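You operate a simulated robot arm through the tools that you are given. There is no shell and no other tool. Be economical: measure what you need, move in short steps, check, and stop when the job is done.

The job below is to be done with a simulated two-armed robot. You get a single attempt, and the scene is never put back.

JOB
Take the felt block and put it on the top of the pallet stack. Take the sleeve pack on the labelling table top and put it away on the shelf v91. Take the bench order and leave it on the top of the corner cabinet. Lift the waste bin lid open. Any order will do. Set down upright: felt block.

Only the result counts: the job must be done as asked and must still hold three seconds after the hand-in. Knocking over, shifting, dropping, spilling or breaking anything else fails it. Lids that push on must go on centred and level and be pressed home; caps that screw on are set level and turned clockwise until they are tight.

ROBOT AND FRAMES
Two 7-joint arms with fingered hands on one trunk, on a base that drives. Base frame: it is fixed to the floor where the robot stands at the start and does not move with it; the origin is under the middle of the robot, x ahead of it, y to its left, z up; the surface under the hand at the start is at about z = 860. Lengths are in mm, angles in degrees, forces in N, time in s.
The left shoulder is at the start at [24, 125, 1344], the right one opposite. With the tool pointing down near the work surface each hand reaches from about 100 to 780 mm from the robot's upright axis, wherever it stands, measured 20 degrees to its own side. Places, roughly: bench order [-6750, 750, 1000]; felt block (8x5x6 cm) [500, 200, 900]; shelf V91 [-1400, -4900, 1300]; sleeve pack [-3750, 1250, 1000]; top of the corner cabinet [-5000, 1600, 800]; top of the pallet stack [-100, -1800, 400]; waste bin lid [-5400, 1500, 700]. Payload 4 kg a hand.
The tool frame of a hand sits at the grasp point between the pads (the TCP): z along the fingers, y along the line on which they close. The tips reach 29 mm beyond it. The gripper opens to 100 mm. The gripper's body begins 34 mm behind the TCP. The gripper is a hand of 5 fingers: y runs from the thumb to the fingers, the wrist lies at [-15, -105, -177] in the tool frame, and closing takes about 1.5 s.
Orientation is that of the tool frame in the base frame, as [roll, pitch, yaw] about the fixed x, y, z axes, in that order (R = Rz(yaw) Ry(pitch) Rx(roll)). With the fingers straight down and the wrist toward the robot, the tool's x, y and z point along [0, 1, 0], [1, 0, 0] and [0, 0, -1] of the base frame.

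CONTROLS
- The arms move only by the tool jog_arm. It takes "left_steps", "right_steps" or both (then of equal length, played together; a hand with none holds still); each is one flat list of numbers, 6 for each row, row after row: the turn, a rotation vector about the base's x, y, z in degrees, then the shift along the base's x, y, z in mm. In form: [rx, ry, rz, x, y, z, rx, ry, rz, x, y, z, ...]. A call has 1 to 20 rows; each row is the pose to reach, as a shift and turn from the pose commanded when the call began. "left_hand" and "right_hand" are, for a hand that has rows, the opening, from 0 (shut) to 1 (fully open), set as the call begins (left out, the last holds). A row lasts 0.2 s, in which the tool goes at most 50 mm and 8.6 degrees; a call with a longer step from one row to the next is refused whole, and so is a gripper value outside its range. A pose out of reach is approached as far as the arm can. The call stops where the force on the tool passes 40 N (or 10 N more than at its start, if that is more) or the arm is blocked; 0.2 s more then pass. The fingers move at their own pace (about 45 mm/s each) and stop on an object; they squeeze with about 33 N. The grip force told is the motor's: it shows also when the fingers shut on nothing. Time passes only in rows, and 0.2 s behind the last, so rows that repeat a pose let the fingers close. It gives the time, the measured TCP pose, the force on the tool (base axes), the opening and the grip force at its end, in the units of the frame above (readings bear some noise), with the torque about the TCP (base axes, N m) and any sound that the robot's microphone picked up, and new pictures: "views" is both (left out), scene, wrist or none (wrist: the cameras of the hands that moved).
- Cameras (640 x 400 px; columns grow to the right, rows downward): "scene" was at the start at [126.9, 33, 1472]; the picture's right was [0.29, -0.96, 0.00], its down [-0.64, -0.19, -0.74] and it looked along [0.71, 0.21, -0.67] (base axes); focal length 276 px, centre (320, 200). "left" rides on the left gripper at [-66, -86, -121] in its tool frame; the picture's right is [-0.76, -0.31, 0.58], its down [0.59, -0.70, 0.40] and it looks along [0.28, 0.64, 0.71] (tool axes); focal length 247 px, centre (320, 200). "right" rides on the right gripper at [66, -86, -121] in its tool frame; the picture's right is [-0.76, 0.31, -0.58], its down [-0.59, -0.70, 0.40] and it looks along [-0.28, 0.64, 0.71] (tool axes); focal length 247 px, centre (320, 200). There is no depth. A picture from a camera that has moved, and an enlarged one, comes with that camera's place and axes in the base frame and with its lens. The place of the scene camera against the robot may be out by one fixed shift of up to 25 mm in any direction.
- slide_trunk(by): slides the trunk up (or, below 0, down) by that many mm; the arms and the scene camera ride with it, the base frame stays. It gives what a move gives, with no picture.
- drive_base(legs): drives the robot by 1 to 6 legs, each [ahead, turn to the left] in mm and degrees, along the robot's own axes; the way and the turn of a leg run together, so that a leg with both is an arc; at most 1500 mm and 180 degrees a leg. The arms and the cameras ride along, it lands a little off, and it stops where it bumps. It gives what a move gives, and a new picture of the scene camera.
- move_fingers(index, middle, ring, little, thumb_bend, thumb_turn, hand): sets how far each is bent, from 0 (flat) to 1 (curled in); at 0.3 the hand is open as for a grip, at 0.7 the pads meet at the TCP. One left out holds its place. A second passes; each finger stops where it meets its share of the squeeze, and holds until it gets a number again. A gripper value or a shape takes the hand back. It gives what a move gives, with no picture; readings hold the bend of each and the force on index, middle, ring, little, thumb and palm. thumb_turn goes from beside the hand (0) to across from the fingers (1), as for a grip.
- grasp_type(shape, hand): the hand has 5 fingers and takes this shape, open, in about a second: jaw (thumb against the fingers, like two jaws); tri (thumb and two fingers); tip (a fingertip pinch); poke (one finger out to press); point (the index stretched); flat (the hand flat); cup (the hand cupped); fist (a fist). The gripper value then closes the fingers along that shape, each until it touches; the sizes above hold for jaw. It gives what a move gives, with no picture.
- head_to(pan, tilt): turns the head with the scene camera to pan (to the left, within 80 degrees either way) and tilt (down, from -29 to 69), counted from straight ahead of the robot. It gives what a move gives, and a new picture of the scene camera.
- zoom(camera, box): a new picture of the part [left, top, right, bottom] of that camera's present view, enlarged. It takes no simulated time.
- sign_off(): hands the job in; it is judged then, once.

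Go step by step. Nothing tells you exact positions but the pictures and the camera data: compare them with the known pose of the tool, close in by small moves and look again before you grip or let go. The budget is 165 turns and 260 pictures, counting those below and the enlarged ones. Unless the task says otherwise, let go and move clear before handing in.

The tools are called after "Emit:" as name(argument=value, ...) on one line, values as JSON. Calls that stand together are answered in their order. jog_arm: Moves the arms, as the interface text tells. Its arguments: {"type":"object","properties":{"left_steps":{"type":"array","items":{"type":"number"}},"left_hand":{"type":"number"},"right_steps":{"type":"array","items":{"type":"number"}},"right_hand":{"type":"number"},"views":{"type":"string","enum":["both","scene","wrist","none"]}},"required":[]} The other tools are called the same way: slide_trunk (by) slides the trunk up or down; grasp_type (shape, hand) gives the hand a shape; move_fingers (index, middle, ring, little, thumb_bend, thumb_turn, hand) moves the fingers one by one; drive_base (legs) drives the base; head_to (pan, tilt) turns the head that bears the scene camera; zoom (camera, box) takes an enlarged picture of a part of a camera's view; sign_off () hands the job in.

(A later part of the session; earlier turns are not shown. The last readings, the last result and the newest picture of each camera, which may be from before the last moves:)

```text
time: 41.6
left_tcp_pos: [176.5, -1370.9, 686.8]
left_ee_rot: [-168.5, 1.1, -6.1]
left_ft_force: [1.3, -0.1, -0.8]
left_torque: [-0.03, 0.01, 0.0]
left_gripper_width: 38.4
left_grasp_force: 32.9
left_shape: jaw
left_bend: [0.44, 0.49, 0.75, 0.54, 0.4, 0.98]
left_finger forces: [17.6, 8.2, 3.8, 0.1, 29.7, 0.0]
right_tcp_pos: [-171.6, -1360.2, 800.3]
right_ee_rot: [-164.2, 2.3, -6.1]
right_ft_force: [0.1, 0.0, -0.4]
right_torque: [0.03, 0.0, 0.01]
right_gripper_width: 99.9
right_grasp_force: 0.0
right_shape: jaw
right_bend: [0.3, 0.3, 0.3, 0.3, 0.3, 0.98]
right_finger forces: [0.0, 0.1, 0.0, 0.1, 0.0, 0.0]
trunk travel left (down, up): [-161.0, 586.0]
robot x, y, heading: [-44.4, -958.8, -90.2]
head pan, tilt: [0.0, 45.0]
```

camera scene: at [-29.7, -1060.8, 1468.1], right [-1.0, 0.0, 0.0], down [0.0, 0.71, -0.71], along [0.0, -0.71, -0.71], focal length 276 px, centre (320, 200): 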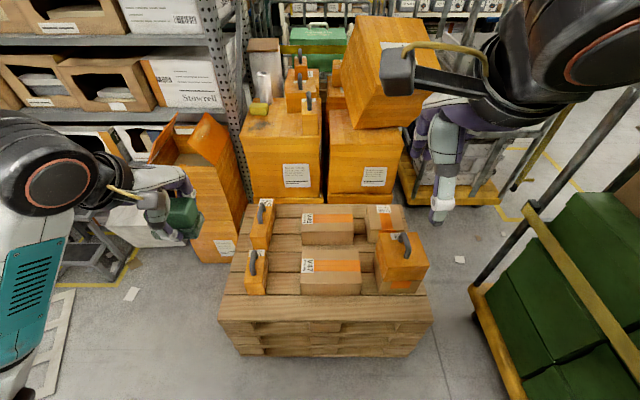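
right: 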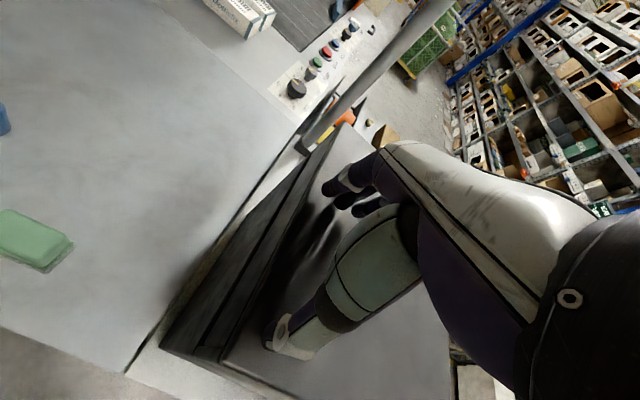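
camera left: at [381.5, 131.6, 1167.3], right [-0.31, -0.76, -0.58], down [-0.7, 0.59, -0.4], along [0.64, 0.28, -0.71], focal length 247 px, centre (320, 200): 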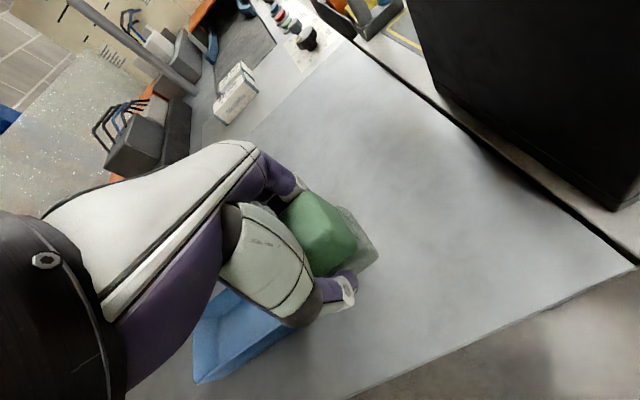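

The hand is now at z 687 but tilted by the trunk's lean. I'll level it and bring it above the gap in front.

Emit:
jog_arm(left_steps=[-4, -0.2, 2, -20, -35, -20, -8, -0.4, 4, -40, -70, -40, -11.5, -0.5, 6.1, -60, -105, -60, -11.5, -0.5, 6.1, -76, -129, -87, -11.5, -0.5, 6.1, -76, -129, -87])

```text
time: 42.9
left_tcp_pos: [101.9, -1500.4, 599.7]
left_ee_rot: [180.0, 0.0, -0.2]
left_ft_force: [0.1, -0.6, -1.9]
left_torque: [0.01, 0.01, -0.02]
left_gripper_width: 38.5
left_grasp_force: 33.0
left_shape: jaw
left_bend: [0.44, 0.49, 0.75, 0.54, 0.4, 0.98]
left_finger forces: [17.6, 8.4, 3.8, 0.0, 29.7, 0.1]
right_tcp_pos: [-172.4, -1360.9, 799.2]
right_ee_rot: [-164.2, 2.2, -6.1]
right_ft_force: [-0.5, 1.1, -0.3]
right_torque: [0.0, -0.05, 0.0]
right_gripper_width: 99.8
right_grasp_force: 0.0
right_shape: jaw
right_bend: [0.3, 0.3, 0.3, 0.3, 0.3, 0.98]
right_finger forces: [0.0, 0.0, 0.0, 0.0, 0.0, 0.0]
trunk travel left (down, up): [-161.0, 586.0]
robot x, y, heading: [-49.7, -958.8, -90.2]
head pan, tilt: [0.0, 45.0]
camera scene: at [-30.0, -1148.9, 1079.5], right [-1.0, 0.0, 0.0], down [0.0, 0.71, -0.71], along [0.0, -0.71, -0.71], focal length 276 px, centre (320, 200)
camera left: at [34.1, -1414.7, 720.9], right [-0.75, 0.31, -0.58], down [0.59, 0.7, -0.4], along [0.28, -0.64, -0.71], focal length 247 px, centre (320, 200)
```

scene: 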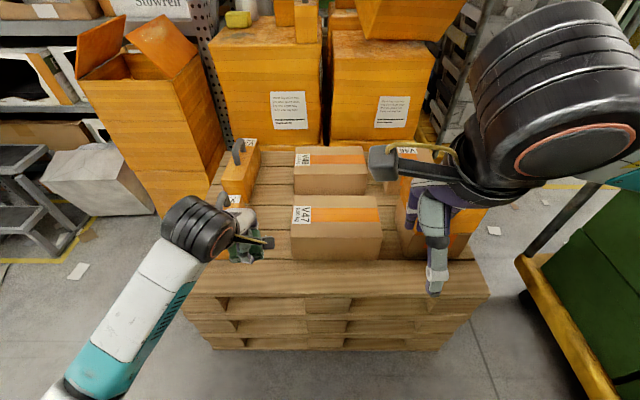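
left: 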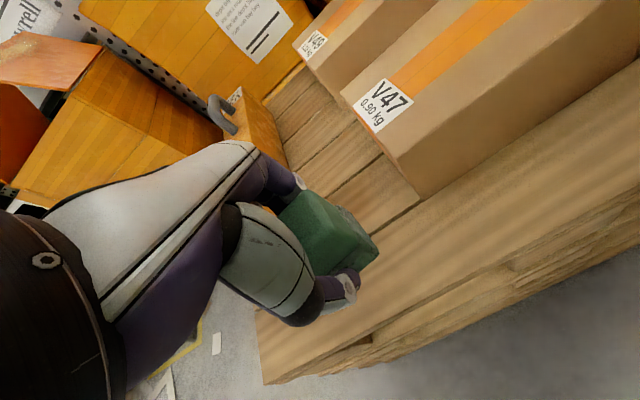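

Zoom the wrist view to fix the edge and the box corner against the hand.

Emit:
zoom(camera="left", box=[260, 150, 580, 350])

```text
2.00 times, centred on (420, 250) of left
camera zoom: at [34.1, -1414.7, 720.9], right [-0.75, 0.31, -0.58], down [0.59, 0.7, -0.4], along [0.28, -0.64, -0.71], focal length 494 px, centre (120, 100)
```

zoom: 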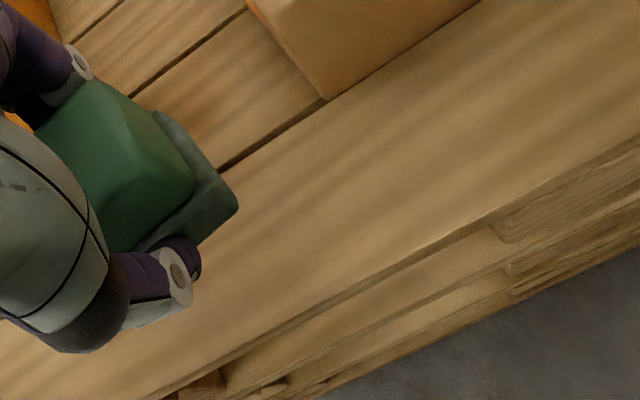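

The strip spans y -1480…-1585, box edge at x ≈ 22. I'll go to x 96, y -1530 and descend to just above the surface.

Emit:
jog_arm(left_steps=[0, 0, 0, -6, -30, -30, 0, 0, 0, -6, -30, -75, 0, 0, 0, -6, -30, -115, 0, 0, 0, -6, -30, -145], views="wrist")

```text
time: 44.0
left_tcp_pos: [92.8, -1535.8, 467.6]
left_ee_rot: [178.5, 0.3, -0.2]
left_ft_force: [0.5, 3.4, 21.5]
left_torque: [0.24, -0.01, -0.04]
left_gripper_width: 43.3
left_grasp_force: 33.1
left_shape: jaw
left_bend: [0.45, 0.5, 0.75, 0.54, 0.34, 0.98]
left_finger forces: [17.9, 9.2, 4.7, 0.0, 35.2, 0.0]
right_tcp_pos: [-173.0, -1358.9, 800.7]
right_ee_rot: [-164.3, 2.2, -6.0]
right_ft_force: [0.0, 0.4, -0.6]
right_torque: [-0.01, -0.01, -0.01]
right_gripper_width: 100.0
right_grasp_force: 0.0
right_shape: jaw
right_bend: [0.3, 0.3, 0.3, 0.3, 0.3, 0.98]
right_finger forces: [0.0, 0.0, 0.0, 0.1, 0.0, 0.0]
trunk travel left (down, up): [-161.0, 586.0]
robot x, y, heading: [-42.3, -959.6, -90.1]
head pan, tilt: [0.0, 45.0]
stopped in row 4 (left hand): the force on the tool passed its limit at 44 N (the readings are from after the stop); the commanded pose is now the measured one
camera left: at [27.2, -1446.5, 586.0], right [-0.76, 0.29, -0.58], down [0.59, 0.69, -0.42], along [0.28, -0.66, -0.7], focal length 247 px, centre (320, 200)
```

left: 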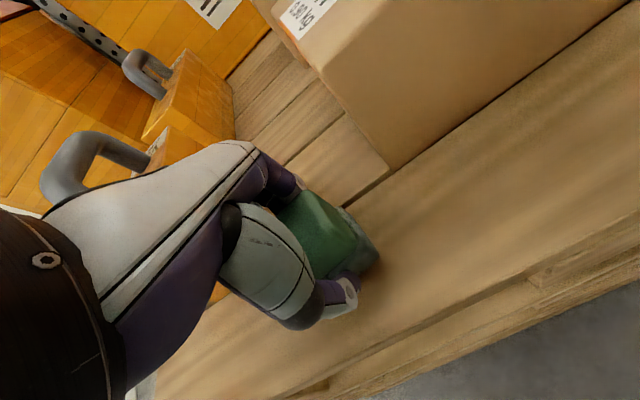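

The block has touched down (push of ~20 N under the TCP), surface at about z 430. Ease off by a few mm, then open partly.

Emit:
jog_arm(left_steps=[1.5, 0, 0, 0, 1, 3, 1.5, 0, 0, 0, 1, 3], views="wrist")

```text
time: 44.6
left_tcp_pos: [94.6, -1534.4, 467.4]
left_ee_rot: [-179.8, 0.2, -0.2]
left_ft_force: [0.3, -6.4, 19.5]
left_torque: [-0.52, -0.07, -0.11]
left_gripper_width: 41.4
left_grasp_force: 33.0
left_shape: jaw
left_bend: [0.44, 0.48, 0.75, 0.54, 0.37, 0.98]
left_finger forces: [20.3, 11.5, 5.0, 0.0, 30.3, 0.0]
right_tcp_pos: [-172.9, -1358.8, 801.1]
right_ee_rot: [-164.3, 2.3, -6.1]
right_ft_force: [-0.2, -0.7, 0.3]
right_torque: [-0.02, 0.0, 0.01]
right_gripper_width: 99.9
right_grasp_force: 0.0
right_shape: jaw
right_bend: [0.3, 0.3, 0.3, 0.3, 0.3, 0.98]
right_finger forces: [0.0, 0.0, 0.0, 0.0, 0.0, 0.0]
trunk travel left (down, up): [-161.0, 586.0]
robot x, y, heading: [-42.4, -959.4, -90.2]
head pan, tilt: [0.0, 45.0]
camera left: at [27.2, -1448.1, 588.9], right [-0.76, 0.31, -0.57], down [0.59, 0.7, -0.4], along [0.28, -0.64, -0.72], focal length 247 px, centre (320, 200)
```

left: 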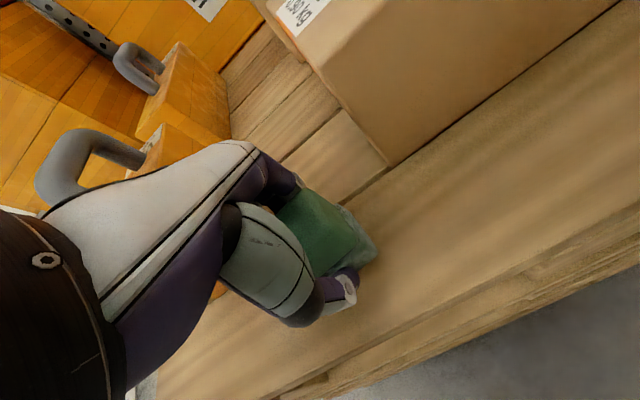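

Still 20 N of push; raise a few mm more and check.

Emit:
jog_arm(left_steps=[0, 0, 0, 0, 0, 5, 0, 0, 0, 0, 0, 5], views="scene")

Emit:
zoom(camera="scene", box=[200, 180, 360, 280])

Emit:
zoom(camera="left", box=[240, 160, 400, 260])

```text
time: 45.2
left_tcp_pos: [93.3, -1530.9, 467.5]
left_ee_rot: [-179.2, 0.1, -0.2]
left_ft_force: [-0.7, -2.2, 4.0]
left_torque: [-0.18, 0.02, -0.07]
left_gripper_width: 40.8
left_grasp_force: 33.1
left_shape: jaw
left_bend: [0.44, 0.48, 0.75, 0.54, 0.38, 0.98]
left_finger forces: [18.6, 9.5, 4.1, 0.1, 30.5, 0.1]
right_tcp_pos: [-172.2, -1360.0, 799.4]
right_ee_rot: [-164.1, 2.3, -5.9]
right_ft_force: [-0.3, -0.4, 0.6]
right_torque: [0.02, -0.01, -0.01]
right_gripper_width: 99.9
right_grasp_force: 0.0
right_shape: jaw
right_bend: [0.3, 0.3, 0.3, 0.3, 0.3, 0.98]
right_finger forces: [0.1, 0.1, 0.0, 0.0, 0.1, 0.1]
trunk travel left (down, up): [-161.0, 586.0]
robot x, y, heading: [-44.4, -956.2, -90.1]
head pan, tilt: [0.0, 45.0]
camera scene: at [-30.0, -1148.6, 1079.4], right [-1.0, 0.0, 0.0], down [0.0, 0.71, -0.71], along [0.0, -0.71, -0.71], focal length 276 px, centre (320, 200)
```

scene: 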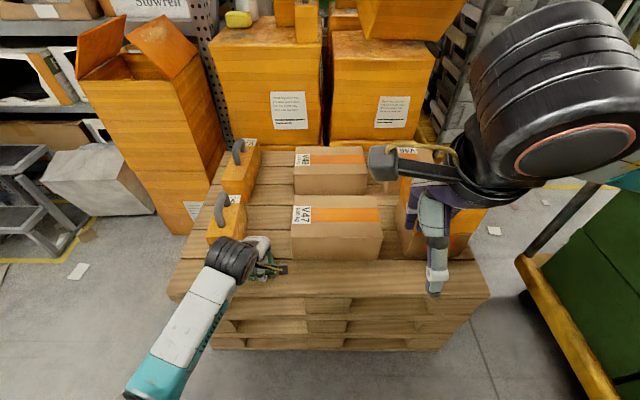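

```text
4.00 times, centred on (280, 230) of scene
camera zoom: at [-30.0, -1148.6, 1079.4], right [-1.0, 0.0, 0.0], down [0.0, 0.71, -0.71], along [0.0, -0.71, -0.71], focal length 1104 px, centre (480, 80)
```

zoom: 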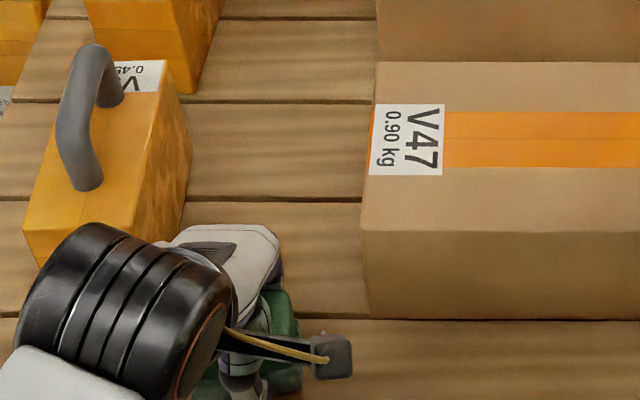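

```text
4.00 times, centred on (320, 210) of left
camera zoom: at [27.7, -1447.3, 590.9], right [-0.76, 0.32, -0.57], down [0.59, 0.71, -0.39], along [0.28, -0.63, -0.72], focal length 988 px, centre (320, 160)
```

zoom: 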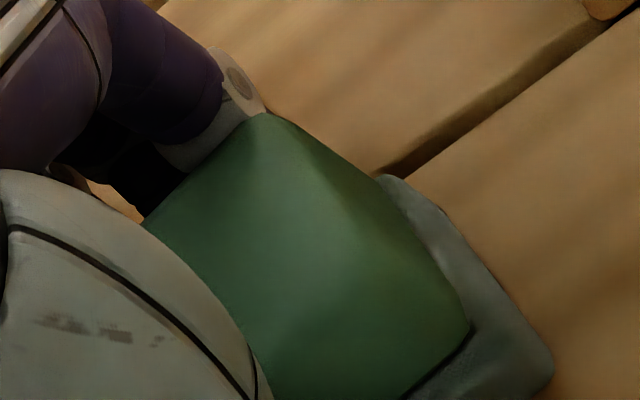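

Force is nearly gone and the block sits within the front plank. Open partly and check.

Emit:
jog_arm(left_steps=[0, 0, 0, 0, 0, 0, 0, 0, 0, 0, 0, 0, 0, 0, 0, 0, 0, 0, 0, 0, 0, 0, 0, 0], left_hand=0.7, views="wrist")

```text
time: 46.2
left_tcp_pos: [95.3, -1533.2, 470.9]
left_ee_rot: [-179.4, 0.1, -0.1]
left_ft_force: [-0.1, 0.0, -0.6]
left_torque: [0.02, 0.01, 0.02]
left_gripper_width: 69.7
left_grasp_force: 0.0
left_shape: jaw
left_bend: [0.41, 0.36, 0.26, 0.41, 0.31, 0.99]
left_finger forces: [0.0, 0.0, 0.0, 0.0, 0.1, 0.0]
right_tcp_pos: [-173.3, -1360.2, 799.6]
right_ee_rot: [-164.2, 2.1, -6.0]
right_ft_force: [-0.1, 0.1, -0.2]
right_torque: [0.02, -0.01, -0.03]
right_gripper_width: 99.9
right_grasp_force: 0.1
right_shape: jaw
right_bend: [0.3, 0.3, 0.3, 0.3, 0.3, 0.98]
right_finger forces: [0.1, 0.0, 0.1, 0.0, 0.0, 0.0]
trunk travel left (down, up): [-161.0, 586.0]
robot x, y, heading: [-42.5, -957.5, -90.0]
head pan, tilt: [0.0, 45.0]
camera left: at [27.8, -1448.2, 592.2], right [-0.76, 0.32, -0.57], down [0.59, 0.71, -0.39], along [0.28, -0.64, -0.72], focal length 247 px, centre (320, 200)
```

left: 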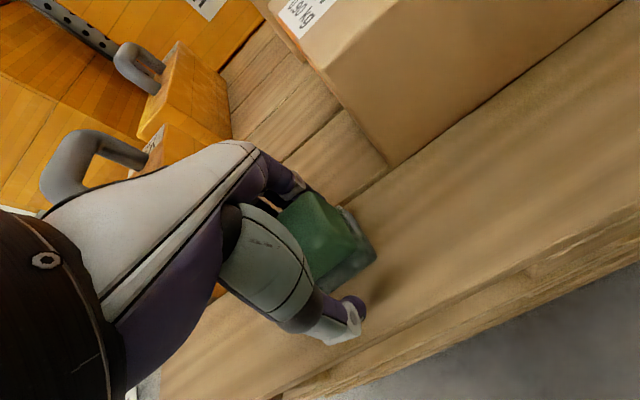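

Block stays put. Raise the hand straight up and back.

Emit:
jog_arm(left_steps=[0, 0, 0, 0, 0, 20, 0, 0, 0, 0, 0, 60, 0, 0, 0, 0, 0, 105, 0, 0, 0, 0, 0, 150, 0, 0, 0, 0, 40, 180, 0, 0, 0, 20, 80, 200])

Emit:
zoom(camera="scene", box=[200, 180, 360, 280])

```text
time: 47.6
left_tcp_pos: [112.9, -1451.8, 668.7]
left_ee_rot: [-179.4, 0.1, -0.2]
left_ft_force: [0.5, -0.5, 0.2]
left_torque: [-0.03, -0.02, -0.03]
left_gripper_width: 69.7
left_grasp_force: 0.0
left_shape: jaw
left_bend: [0.41, 0.35, 0.26, 0.41, 0.3, 0.99]
left_finger forces: [0.0, 0.0, 0.0, 0.1, 0.0, 0.0]
right_tcp_pos: [-172.6, -1360.9, 800.3]
right_ee_rot: [-164.2, 2.2, -6.1]
right_ft_force: [0.0, -0.2, 0.0]
right_torque: [-0.01, -0.02, 0.01]
right_gripper_width: 99.9
right_grasp_force: 0.0
right_shape: jaw
right_bend: [0.3, 0.3, 0.3, 0.3, 0.3, 0.98]
right_finger forces: [0.1, 0.1, 0.0, 0.0, 0.0, 0.1]
trunk travel left (down, up): [-161.0, 586.0]
robot x, y, heading: [-42.3, -960.3, -90.0]
head pan, tilt: [0.0, 45.0]
camera scene: at [-30.1, -1148.7, 1079.6], right [-1.0, 0.0, 0.0], down [0.0, 0.71, -0.71], along [0.0, -0.71, -0.71], focal length 276 px, centre (320, 200)
camera left: at [46.7, -1367.4, 790.9], right [-0.76, 0.32, -0.57], down [0.59, 0.7, -0.39], along [0.28, -0.64, -0.72], focal length 247 px, centre (320, 200)
```

scene: 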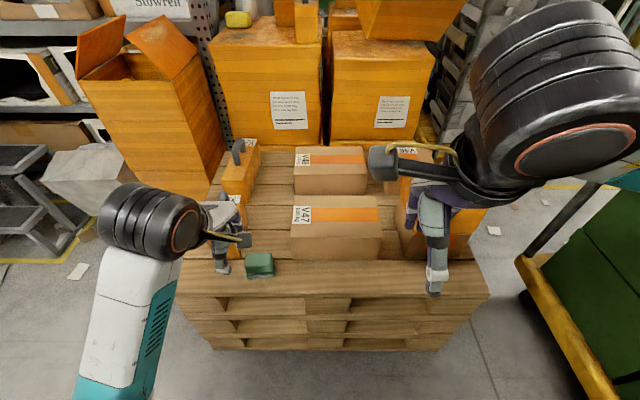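
left: 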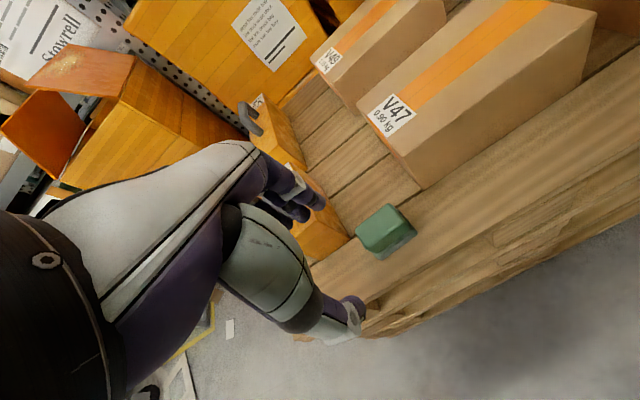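

```text
4.00 times, centred on (280, 230) of scene
camera zoom: at [-30.1, -1148.7, 1079.6], right [-1.0, 0.0, 0.0], down [0.0, 0.71, -0.71], along [0.0, -0.71, -0.71], focal length 1104 px, centre (480, 80)
```

zoom: 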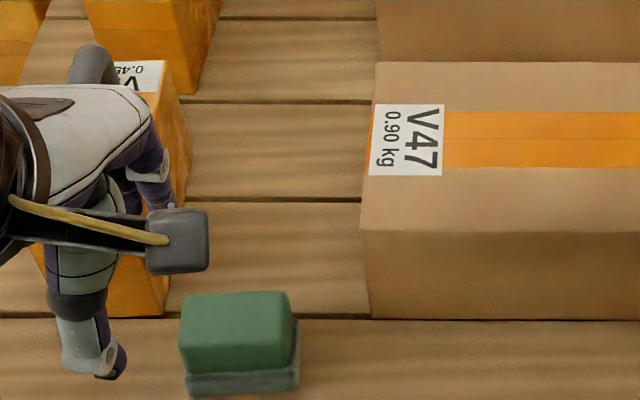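

The felt block stands upright on the pallet stack. Now I raise the trunk, tuck the hands, and back out to head west.

Emit:
slide_trunk(by=380)

Emit:
drive_base(legs=[[-960, 0], [0, -60]])

```text
time: 51.3
left_tcp_pos: [113.0, -1453.6, 1049.3]
left_ee_rot: [-179.4, 0.1, -0.2]
left_ft_force: [0.5, -0.3, 0.2]
left_torque: [0.01, 0.01, 0.0]
left_gripper_width: 70.0
left_grasp_force: 0.1
left_shape: jaw
left_bend: [0.41, 0.35, 0.26, 0.41, 0.3, 0.99]
left_finger forces: [0.0, 0.0, 0.1, 0.1, 0.0, 0.0]
right_tcp_pos: [-172.9, -1361.0, 1179.5]
right_ee_rot: [-164.2, 2.1, -6.1]
right_ft_force: [-0.2, 0.3, -0.2]
right_torque: [-0.02, -0.02, 0.03]
right_gripper_width: 99.9
right_grasp_force: 0.0
right_shape: jaw
right_bend: [0.3, 0.3, 0.3, 0.3, 0.3, 0.98]
right_finger forces: [0.0, 0.0, 0.0, 0.0, 0.0, 0.0]
trunk travel left (down, up): [-541.0, 206.0]
robot x, y, heading: [-46.0, -958.7, -90.1]
head pan, tilt: [0.0, 45.0]
```

```text
time: 58.6
left_tcp_pos: [-323.2, -437.2, 1050.3]
left_ee_rot: [-179.4, -0.1, -50.4]
left_ft_force: [0.5, 0.3, 1.0]
left_torque: [0.0, -0.02, -0.01]
left_gripper_width: 69.9
left_grasp_force: 0.1
left_shape: jaw
left_bend: [0.41, 0.35, 0.26, 0.41, 0.3, 0.99]
left_finger forces: [0.0, 0.0, 0.1, 0.0, 0.1, 0.0]
right_tcp_pos: [-436.0, -158.4, 1180.8]
right_ee_rot: [-164.2, 2.0, -56.2]
right_ft_force: [-0.3, 0.5, -0.9]
right_torque: [-0.07, -0.02, -0.02]
right_gripper_width: 99.9
right_grasp_force: 0.1
right_shape: jaw
right_bend: [0.3, 0.3, 0.3, 0.3, 0.3, 0.98]
right_finger forces: [0.0, 0.1, 0.0, 0.0, 0.0, 0.1]
trunk travel left (down, up): [-541.0, 206.0]
robot x, y, heading: [-44.7, 0.8, -137.6]
head pan, tilt: [0.0, 45.0]
stopped in leg 2: the robot was blocked; the commanded pose is now the measured one
camera scene: at [-112.8, -63.4, 1468.1], right [-0.68, 0.74, 0.0], down [0.52, 0.48, -0.71], along [-0.52, -0.48, -0.71], focal length 276 px, centre (320, 200)
```

scene: 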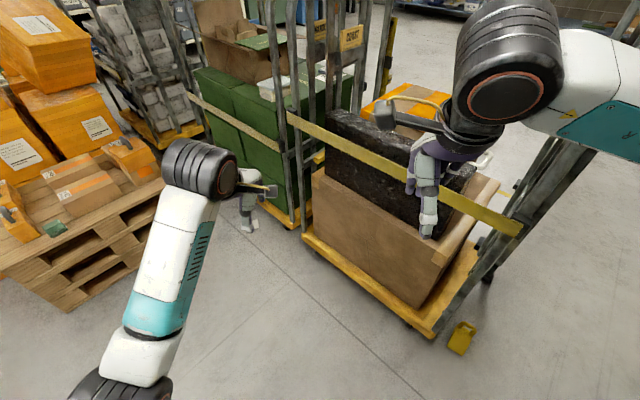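

The right arm's elbow side seems to touch the cage. I'll turn back a little, reverse away from it, and then turn further right.

Emit:
drive_base(legs=[[0, 14], [-170, 0]])

Emit:
head_to(pan=-60, tilt=40)

```text
time: 60.9
left_tcp_pos: [-115.5, -352.0, 1049.0]
left_ee_rot: [-179.4, 0.0, -36.5]
left_ft_force: [0.4, 0.1, -0.5]
left_torque: [0.01, -0.01, -0.01]
left_gripper_width: 69.9
left_grasp_force: 0.0
left_shape: jaw
left_bend: [0.41, 0.35, 0.26, 0.41, 0.3, 0.99]
left_finger forces: [0.0, 0.0, 0.0, 0.0, 0.0, 0.0]
right_tcp_pos: [-291.2, -107.3, 1179.9]
right_ee_rot: [-164.1, 2.0, -42.4]
right_ft_force: [-0.1, 0.0, -0.1]
right_torque: [0.0, 0.03, 0.0]
right_gripper_width: 99.8
right_grasp_force: 0.1
right_shape: jaw
right_bend: [0.3, 0.3, 0.3, 0.3, 0.3, 0.98]
right_finger forces: [0.1, 0.0, 0.0, 0.0, 0.0, 0.1]
trunk travel left (down, up): [-541.0, 206.0]
robot x, y, heading: [47.5, 139.1, -123.2]
head pan, tilt: [0.0, 45.0]
camera scene: at [3.3, 56.4, 1468.0], right [-0.83, 0.55, 0.0], down [0.39, 0.59, -0.71], along [-0.39, -0.59, -0.71], focal length 276 px, centre (320, 200)
```

scene: 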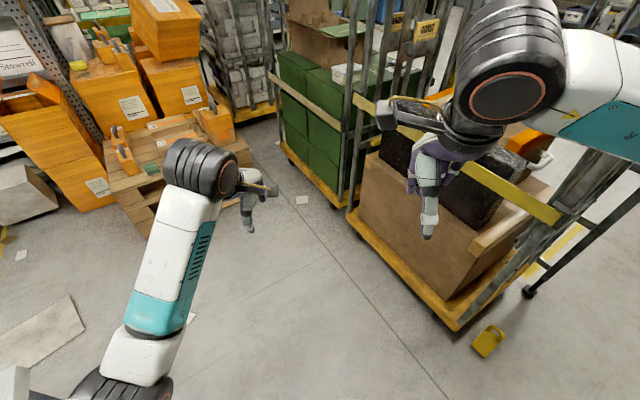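

```text
time: 62.2
left_tcp_pos: [-115.4, -352.4, 1049.2]
left_ee_rot: [-179.4, 0.0, -36.5]
left_ft_force: [0.1, 0.5, -0.1]
left_torque: [-0.03, -0.01, 0.0]
left_gripper_width: 69.9
left_grasp_force: 0.0
left_shape: jaw
left_bend: [0.41, 0.35, 0.26, 0.41, 0.3, 0.99]
left_finger forces: [0.0, 0.0, 0.0, 0.0, 0.0, 0.0]
right_tcp_pos: [-291.8, -107.0, 1180.4]
right_ee_rot: [-164.1, 2.2, -42.4]
right_ft_force: [-0.4, -0.3, -0.7]
right_torque: [0.04, 0.0, -0.01]
right_gripper_width: 100.0
right_grasp_force: 0.1
right_shape: jaw
right_bend: [0.3, 0.3, 0.3, 0.3, 0.3, 0.98]
right_finger forces: [0.0, 0.0, 0.0, 0.0, 0.1, 0.1]
trunk travel left (down, up): [-541.0, 206.0]
robot x, y, heading: [47.8, 141.3, -123.6]
head pan, tilt: [-60.0, 40.0]
camera scene: at [-36.1, 129.4, 1475.3], right [0.06, 1.0, 0.0], down [0.64, -0.04, -0.77], along [-0.76, 0.05, -0.64], focal length 276 px, centre (320, 200)
```

scene: 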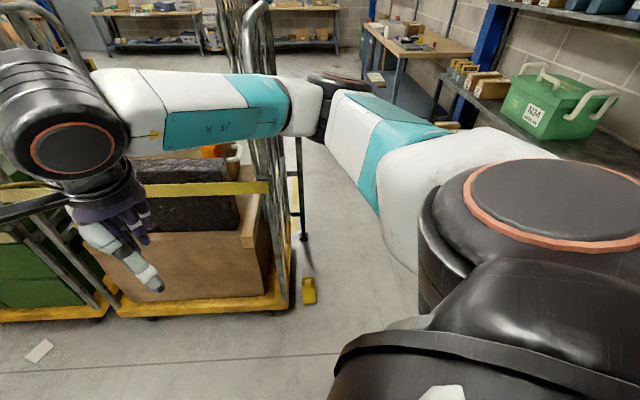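

The right elbow sticks far out at shoulder height and the cage upright is right by it. I'll level and lower the right hand to a compact pose like the left one before turning.

Emit:
jog_arm(right_steps=[-3.5, 2, 2.2, -6, -10, -30, -7, 4, 4.5, -12, -20, -60, -10.5, 6, 6.7, -20, -30, -90, -13.9, 8.1, 8.9, -29, -47, -120, -13.9, 8.1, 8.9, -29, -47, -150, -13.9, 8.1, 8.9, -29, -47, -180], views="scene")

```text
time: 63.6
left_tcp_pos: [-116.3, -353.3, 1049.0]
left_ee_rot: [-179.3, 0.0, -36.5]
left_ft_force: [0.3, 0.1, 0.7]
left_torque: [-0.04, 0.0, 0.03]
left_gripper_width: 69.9
left_grasp_force: 0.0
left_shape: jaw
left_bend: [0.41, 0.35, 0.26, 0.41, 0.3, 0.99]
left_finger forces: [0.1, 0.0, 0.1, 0.0, 0.0, 0.1]
right_tcp_pos: [-320.4, -156.0, 1000.4]
right_ee_rot: [179.8, 0.0, -33.7]
right_ft_force: [0.3, -0.1, -0.1]
right_torque: [0.01, 0.01, 0.0]
right_gripper_width: 99.9
right_grasp_force: 0.1
right_shape: jaw
right_bend: [0.3, 0.3, 0.3, 0.3, 0.3, 0.98]
right_finger forces: [0.0, 0.0, 0.0, 0.0, 0.1, 0.1]
trunk travel left (down, up): [-541.0, 206.0]
robot x, y, heading: [50.8, 142.5, -123.3]
head pan, tilt: [-60.0, 40.0]
camera scene: at [-36.2, 129.3, 1475.3], right [0.06, 1.0, 0.0], down [0.64, -0.04, -0.77], along [-0.76, 0.05, -0.64], focal length 276 px, centre (320, 200)
```

scene: 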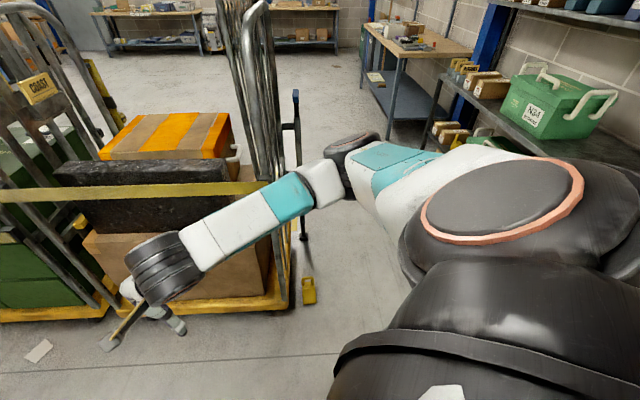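

The right arm is compact now. Turn right to face north-west through the gap between cage and rack.

Emit:
drive_base(legs=[[0, -87]])

Emit:
head_to(pan=0, tilt=25)

```text
time: 65.9
left_tcp_pos: [-358.6, -185.7, 1051.8]
left_ee_rot: [-179.7, -0.4, -68.9]
left_ft_force: [-0.2, 1.4, 0.7]
left_torque: [-0.08, -0.02, 0.03]
left_gripper_width: 69.9
left_grasp_force: 0.1
left_shape: jaw
left_bend: [0.41, 0.35, 0.26, 0.4, 0.3, 0.99]
left_finger forces: [0.1, 0.0, 0.1, 0.0, 0.0, 0.0]
right_tcp_pos: [-423.9, 90.4, 1001.6]
right_ee_rot: [179.8, -0.7, -65.8]
right_ft_force: [0.4, 0.7, -0.3]
right_torque: [-0.09, 0.0, 0.01]
right_gripper_width: 100.0
right_grasp_force: 0.0
right_shape: jaw
right_bend: [0.3, 0.3, 0.3, 0.3, 0.3, 0.98]
right_finger forces: [0.0, 0.0, 0.1, 0.1, 0.0, 0.0]
trunk travel left (down, up): [-541.0, 206.0]
robot x, y, heading: [45.9, 137.3, -145.3]
head pan, tilt: [-60.0, 40.0]
stopped in leg 1: the robot was blocked; the commanded pose is now the measured one
camera scene: at [-41.0, 173.3, 1475.1], right [0.43, 0.9, 0.0], down [0.58, -0.28, -0.76], along [-0.69, 0.32, -0.65], focal length 276 px, centre (320, 200)
```

scene: 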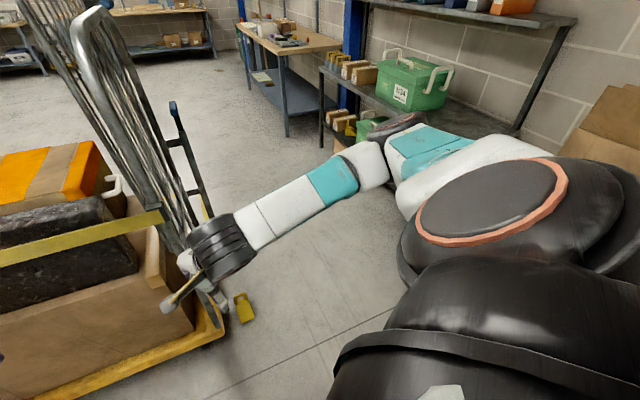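

```text
time: 67.2
left_tcp_pos: [-357.0, -192.4, 1049.4]
left_ee_rot: [-179.6, -0.2, -68.7]
left_ft_force: [-0.2, -0.1, -1.6]
left_torque: [0.0, 0.0, -0.02]
left_gripper_width: 70.2
left_grasp_force: 0.1
left_shape: jaw
left_bend: [0.41, 0.35, 0.26, 0.4, 0.3, 0.99]
left_finger forces: [0.0, 0.0, 0.1, 0.0, 0.0, 0.0]
right_tcp_pos: [-422.1, 84.3, 1001.7]
right_ee_rot: [179.9, -0.4, -65.7]
right_ft_force: [0.1, 0.7, 0.0]
right_torque: [0.01, 0.01, 0.0]
right_gripper_width: 100.1
right_grasp_force: 0.0
right_shape: jaw
right_bend: [0.3, 0.3, 0.3, 0.3, 0.3, 0.98]
right_finger forces: [0.1, 0.0, 0.0, 0.0, 0.0, 0.0]
trunk travel left (down, up): [-541.0, 206.0]
robot x, y, heading: [44.8, 142.2, -145.4]
head pan, tilt: [0.0, 25.0]
camera scene: at [-39.0, 77.6, 1498.6], right [-0.57, 0.82, 0.0], down [0.35, 0.24, -0.91], along [-0.74, -0.52, -0.42], focal length 276 px, centre (320, 200)
```

scene: 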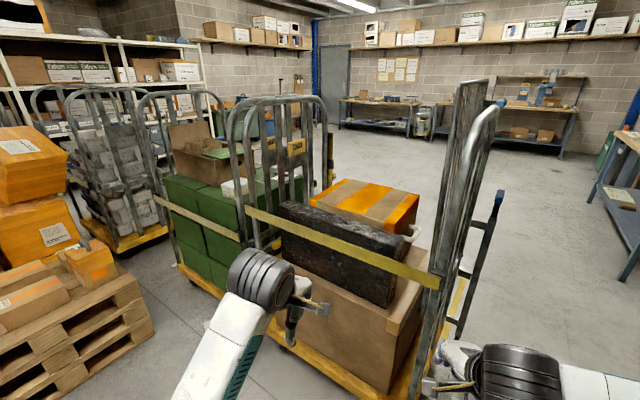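

The long rear of the base must be hitting the bench, not the arm. I'll move to a roomier spot: forward to x≈-200, then reverse north past the cage's end and turn there.

Emit:
drive_base(legs=[[0, 25], [490, 0], [0, 30], [-780, 0]])

```text
time: 76.8
left_tcp_pos: [-152.5, 1.1, 1051.3]
left_ee_rot: [-179.5, -0.1, -13.4]
left_ft_force: [0.7, 1.1, 0.9]
left_torque: [0.03, 0.0, 0.04]
left_gripper_width: 70.1
left_grasp_force: 0.0
left_shape: jaw
left_bend: [0.41, 0.35, 0.26, 0.4, 0.3, 0.99]
left_finger forces: [0.0, 0.1, 0.0, 0.0, 0.0, 0.1]
right_tcp_pos: [-417.4, 104.1, 1001.6]
right_ee_rot: [179.7, -0.4, -10.4]
right_ft_force: [0.1, -0.1, 0.2]
right_torque: [-0.02, 0.03, 0.0]
right_gripper_width: 100.3
right_grasp_force: 0.1
right_shape: jaw
right_bend: [0.3, 0.3, 0.3, 0.3, 0.3, 0.98]
right_finger forces: [0.0, 0.1, 0.0, 0.0, 0.0, 0.0]
trunk travel left (down, up): [-541.0, 206.0]
robot x, y, heading: [-192.3, 521.9, -89.7]
head pan, tilt: [0.0, 25.0]
camera scene: at [-179.7, 407.1, 1498.7], right [-1.0, 0.0, 0.0], down [0.0, 0.42, -0.91], along [0.0, -0.91, -0.42], focal length 276 px, centre (320, 200)
```

scene: 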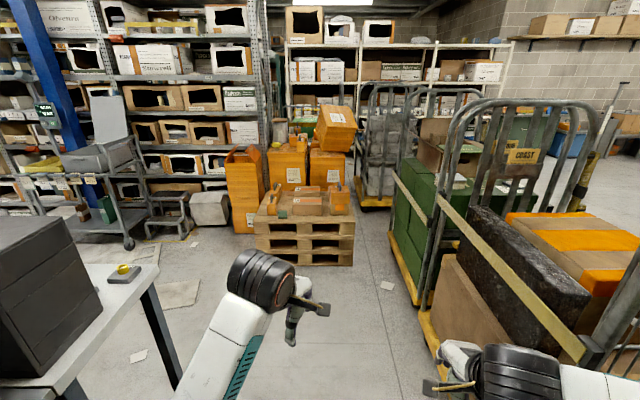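

Clear spot reached. Turn right to face west.

Emit:
drive_base(legs=[[0, -85]])

```text
time: 80.9
left_tcp_pos: [-710.8, 432.4, 1051.2]
left_ee_rot: [-179.6, -0.1, -98.4]
left_ft_force: [0.0, -0.8, -0.2]
left_torque: [-0.01, -0.01, 0.01]
left_gripper_width: 70.0
left_grasp_force: 0.1
left_shape: jaw
left_bend: [0.41, 0.35, 0.26, 0.4, 0.3, 0.99]
left_finger forces: [0.0, 0.1, 0.0, 0.0, 0.1, 0.1]
right_tcp_pos: [-630.3, 705.9, 1001.3]
right_ee_rot: [179.7, -0.4, -95.5]
right_ft_force: [-0.1, -1.0, 0.4]
right_torque: [-0.01, -0.03, -0.02]
right_gripper_width: 99.9
right_grasp_force: 0.1
right_shape: jaw
right_bend: [0.3, 0.3, 0.3, 0.3, 0.3, 0.98]
right_finger forces: [0.0, 0.0, 0.0, 0.1, 0.0, 0.0]
trunk travel left (down, up): [-541.0, 206.0]
robot x, y, heading: [-195.1, 522.1, -174.8]
head pan, tilt: [0.0, 25.0]
camera scene: at [-302.4, 518.7, 1498.6], right [-0.09, 1.0, 0.0], down [0.42, 0.04, -0.91], along [-0.9, -0.08, -0.42], focal length 276 px, centre (320, 200)
```

scene: 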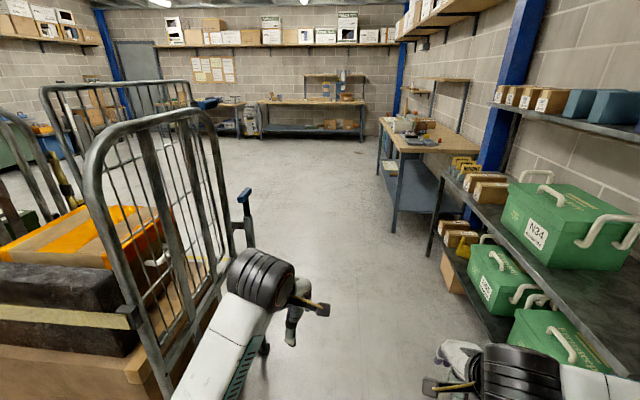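

West corridor is in view: cage on the left (y<120), rack on the right (y>1220). Drive along the middle.

Emit:
drive_base(legs=[[0, -12], [1400, 0], [0, 12], [800, 0]])

```text
time: 93.3
left_tcp_pos: [-2884.9, 555.4, 1050.3]
left_ee_rot: [-179.7, -0.1, -99.5]
left_ft_force: [-0.4, -0.3, 0.5]
left_torque: [0.02, -0.01, 0.0]
left_gripper_width: 70.0
left_grasp_force: 0.1
left_shape: jaw
left_bend: [0.41, 0.35, 0.26, 0.4, 0.3, 0.99]
left_finger forces: [0.0, 0.1, 0.0, 0.0, 0.0, 0.1]
right_tcp_pos: [-2801.4, 827.3, 1000.8]
right_ee_rot: [179.9, -0.4, -96.5]
right_ft_force: [-0.5, -0.6, 0.3]
right_torque: [-0.02, 0.01, 0.01]
right_gripper_width: 100.2
right_grasp_force: 0.2
right_shape: jaw
right_bend: [0.3, 0.3, 0.3, 0.3, 0.3, 0.98]
right_finger forces: [0.1, 0.0, 0.1, 0.0, 0.1, 0.1]
trunk travel left (down, up): [-541.0, 206.0]
robot x, y, heading: [-2371.6, 639.4, -175.9]
head pan, tilt: [0.0, 25.0]
camera scene: at [-2475.4, 634.8, 1498.5], right [-0.07, 1.0, 0.0], down [0.42, 0.03, -0.91], along [-0.9, -0.06, -0.42], focal length 276 px, centre (320, 200)
```

scene: 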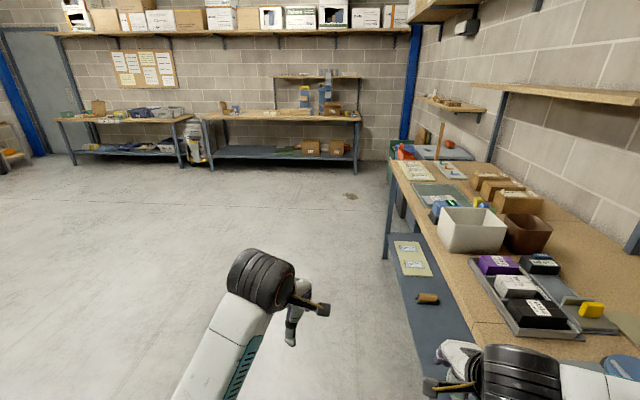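

The labelling table is on the right and the far benches ahead. Zoom to identify the sleeve pack and the bench order.

Emit:
zoom(camera="scene", box=[380, 130, 620, 350])

Emit:
zoom(camera="scene", box=[180, 60, 500, 200])

```text
1.82 times, centred on (500, 240) of scene
camera zoom: at [-2475.4, 634.8, 1498.5], right [-0.07, 1.0, 0.0], down [0.42, 0.03, -0.91], along [-0.9, -0.06, -0.42], focal length 502 px, centre (-7, 127)
```

zoom: 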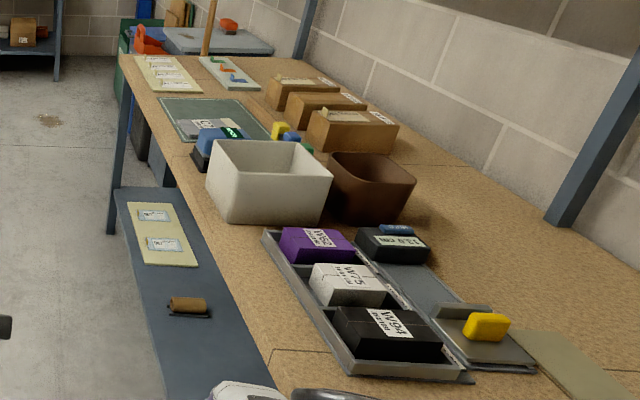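

```text
2.00 times, centred on (340, 130) of scene
camera zoom: at [-2475.4, 634.8, 1498.5], right [-0.07, 1.0, 0.0], down [0.42, 0.03, -0.91], along [-0.9, -0.06, -0.42], focal length 552 px, centre (280, 340)
```

zoom: 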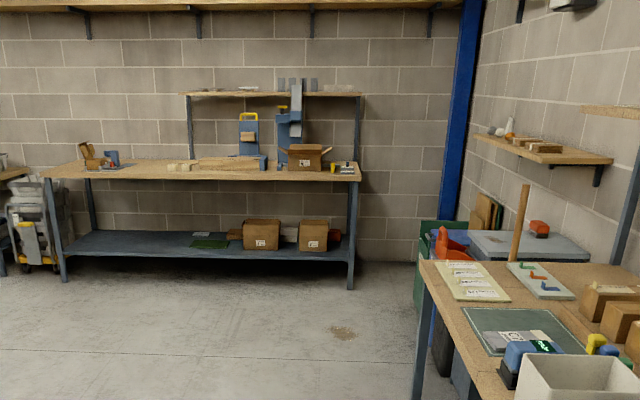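

The sleeve pack seems to be near the mat on the table; I'll return for it later. Drive on toward the far bench with the bench order.

Emit:
drive_base(legs=[[0, 4], [1500, 0], [1500, 0], [0, -12]])

Emit:
zoom(camera="scene", box=[280, 80, 520, 230])

Emit:
head_to(pan=-60, tilt=25)

```text
time: 109.1
left_tcp_pos: [-5889.5, 157.4, 1049.4]
left_ee_rot: [-179.6, -0.4, -105.3]
left_ft_force: [-0.1, 0.3, 0.6]
left_torque: [-0.03, 0.0, -0.01]
left_gripper_width: 70.6
left_grasp_force: 0.1
left_shape: jaw
left_bend: [0.41, 0.35, 0.26, 0.4, 0.3, 0.99]
left_finger forces: [0.1, 0.0, 0.1, 0.1, 0.0, 0.1]
right_tcp_pos: [-5777.2, 418.1, 1001.7]
right_ee_rot: [179.6, -0.4, -102.3]
right_ft_force: [0.0, -0.2, -0.2]
right_torque: [0.0, 0.0, 0.03]
right_gripper_width: 100.0
right_grasp_force: 0.0
right_shape: jaw
right_bend: [0.3, 0.3, 0.3, 0.3, 0.3, 0.98]
right_finger forces: [0.0, 0.0, 0.0, 0.0, 0.0, 0.1]
trunk travel left (down, up): [-541.0, 206.0]
robot x, y, heading: [-5365.0, 179.7, 178.1]
head pan, tilt: [0.0, 25.0]
camera scene: at [-5474.1, 196.1, 1498.6], right [0.03, 1.0, 0.0], down [0.42, -0.01, -0.91], along [-0.91, 0.03, -0.42], focal length 276 px, centre (320, 200)
```

scene: 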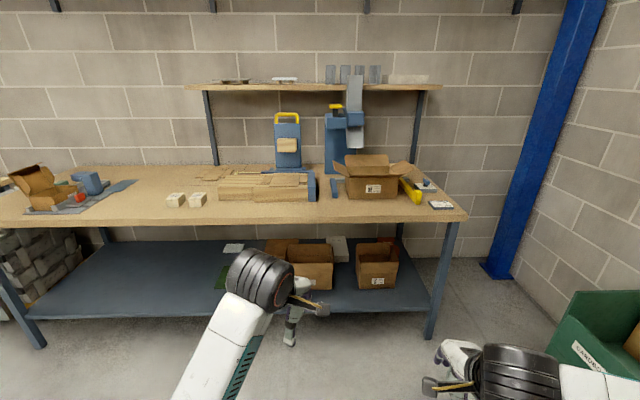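

```text
2.67 times, centred on (400, 155) of scene
camera zoom: at [-5474.1, 196.1, 1498.6], right [0.03, 1.0, 0.0], down [0.42, -0.01, -0.91], along [-0.91, 0.03, -0.42], focal length 736 px, centre (107, 320)
```

zoom: 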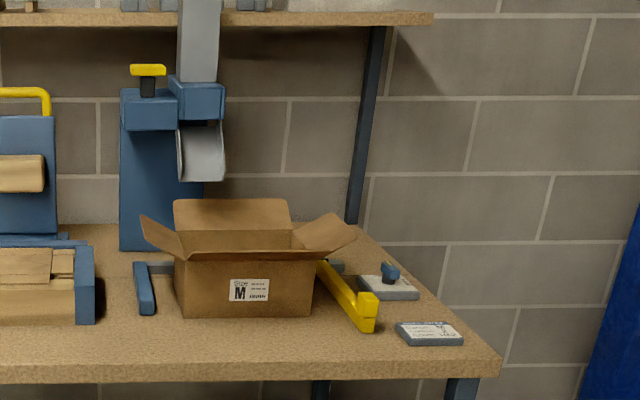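

```text
time: 110.4
left_tcp_pos: [-5889.3, 157.4, 1049.4]
left_ee_rot: [-179.7, -0.3, -105.2]
left_ft_force: [1.0, 0.1, -0.6]
left_torque: [-0.02, 0.0, 0.0]
left_gripper_width: 70.1
left_grasp_force: 0.1
left_shape: jaw
left_bend: [0.41, 0.35, 0.26, 0.4, 0.3, 0.99]
left_finger forces: [0.1, 0.0, 0.0, 0.0, 0.1, 0.0]
right_tcp_pos: [-5777.4, 418.5, 1001.2]
right_ee_rot: [179.7, -0.4, -102.4]
right_ft_force: [-1.6, 0.8, -0.2]
right_torque: [-0.01, -0.03, 0.01]
right_gripper_width: 100.1
right_grasp_force: 0.0
right_shape: jaw
right_bend: [0.3, 0.3, 0.3, 0.3, 0.3, 0.98]
right_finger forces: [0.1, 0.1, 0.0, 0.0, 0.0, 0.1]
trunk travel left (down, up): [-541.0, 206.0]
robot x, y, heading: [-5368.2, 183.6, 177.8]
head pan, tilt: [-60.0, 25.0]
camera scene: at [-5425.8, 273.9, 1498.6], right [0.88, 0.47, 0.0], down [0.2, -0.37, -0.91], along [-0.43, 0.8, -0.42], focal length 276 px, centre (320, 200)
```

scene: 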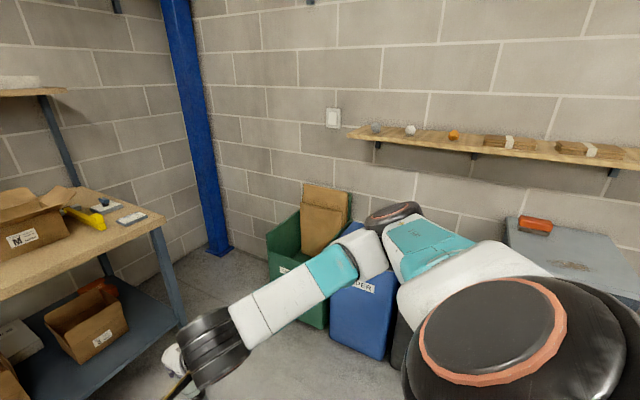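

I need to read the labels on the bench. Moving closer to the bench's right end.

Emit:
drive_base(legs=[[0, -30], [680, 0], [0, 30]])

Emit:
head_to(pan=-10, tilt=30)

Emit:
zoom(camera="scene", box=[230, 130, 430, 255])

```text
time: 117.0
left_tcp_pos: [-6440.9, 491.9, 1051.3]
left_ee_rot: [-179.6, -0.2, -105.2]
left_ft_force: [0.2, -0.3, 0.3]
left_torque: [0.01, -0.04, -0.02]
left_gripper_width: 70.1
left_grasp_force: 0.0
left_shape: jaw
left_bend: [0.41, 0.35, 0.26, 0.4, 0.3, 0.99]
left_finger forces: [0.0, 0.0, 0.0, 0.0, 0.0, 0.1]
right_tcp_pos: [-6331.8, 753.5, 1001.7]
right_ee_rot: [179.8, -0.4, -102.2]
right_ft_force: [-0.2, 0.1, -0.1]
right_torque: [0.0, -0.03, -0.02]
right_gripper_width: 100.0
right_grasp_force: 0.1
right_shape: jaw
right_bend: [0.3, 0.3, 0.3, 0.3, 0.3, 0.98]
right_finger forces: [0.0, 0.1, 0.0, 0.0, 0.1, 0.1]
trunk travel left (down, up): [-541.0, 206.0]
robot x, y, heading: [-5920.7, 522.2, 178.1]
head pan, tilt: [-60.0, 25.0]
camera scene: at [-5979.4, 610.3, 1498.6], right [0.88, 0.47, 0.0], down [0.2, -0.37, -0.91], along [-0.43, 0.8, -0.42], focal length 276 px, centre (320, 200)
```

scene: 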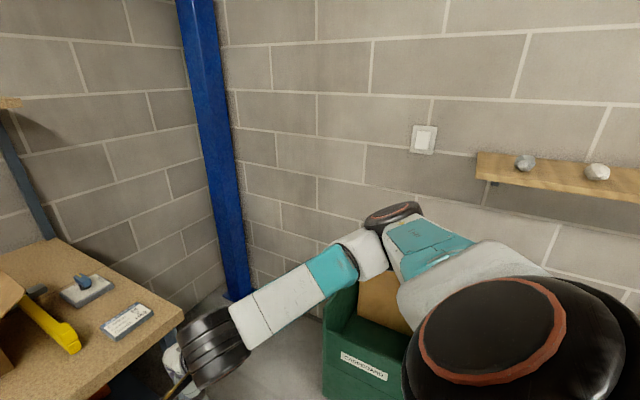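

```text
time: 118.2
left_tcp_pos: [-6441.6, 492.3, 1050.1]
left_ee_rot: [-179.6, -0.2, -105.2]
left_ft_force: [0.0, -0.3, 0.0]
left_torque: [-0.05, 0.01, 0.0]
left_gripper_width: 70.0
left_grasp_force: 0.1
left_shape: jaw
left_bend: [0.41, 0.35, 0.26, 0.4, 0.3, 0.99]
left_finger forces: [0.0, 0.0, 0.1, 0.0, 0.0, 0.0]
right_tcp_pos: [-6330.9, 754.4, 1001.8]
right_ee_rot: [179.8, -0.4, -102.2]
right_ft_force: [0.9, 0.2, -1.0]
right_torque: [0.0, -0.02, -0.01]
right_gripper_width: 100.2
right_grasp_force: 0.0
right_shape: jaw
right_bend: [0.3, 0.3, 0.3, 0.3, 0.3, 0.98]
right_finger forces: [0.0, 0.0, 0.0, 0.0, 0.0, 0.0]
trunk travel left (down, up): [-541.0, 206.0]
robot x, y, heading: [-5919.9, 517.7, 178.1]
head pan, tilt: [-10.0, 30.0]
camera scene: at [-6024.1, 547.8, 1490.6], right [0.2, 0.98, 0.0], down [0.49, -0.1, -0.87], along [-0.85, 0.18, -0.5], focal length 276 px, centre (320, 200)
```

scene: 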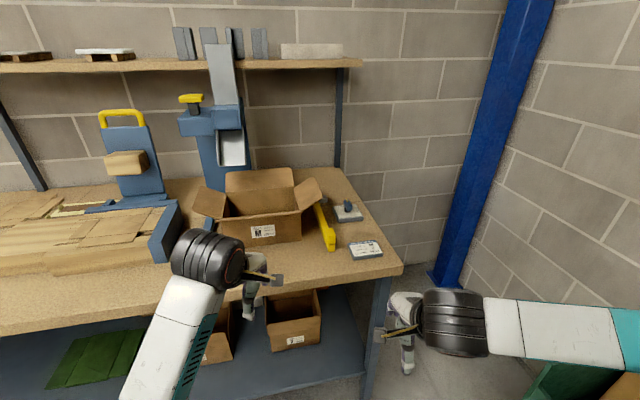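

```text
3.20 times, centred on (330, 192) of scene
camera zoom: at [-6024.1, 547.8, 1490.6], right [0.2, 0.98, 0.0], down [0.49, -0.1, -0.87], along [-0.85, 0.18, -0.5], focal length 883 px, centre (288, 224)
```

zoom: 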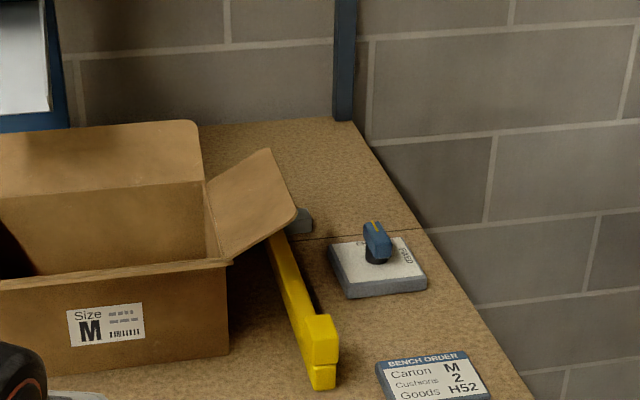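

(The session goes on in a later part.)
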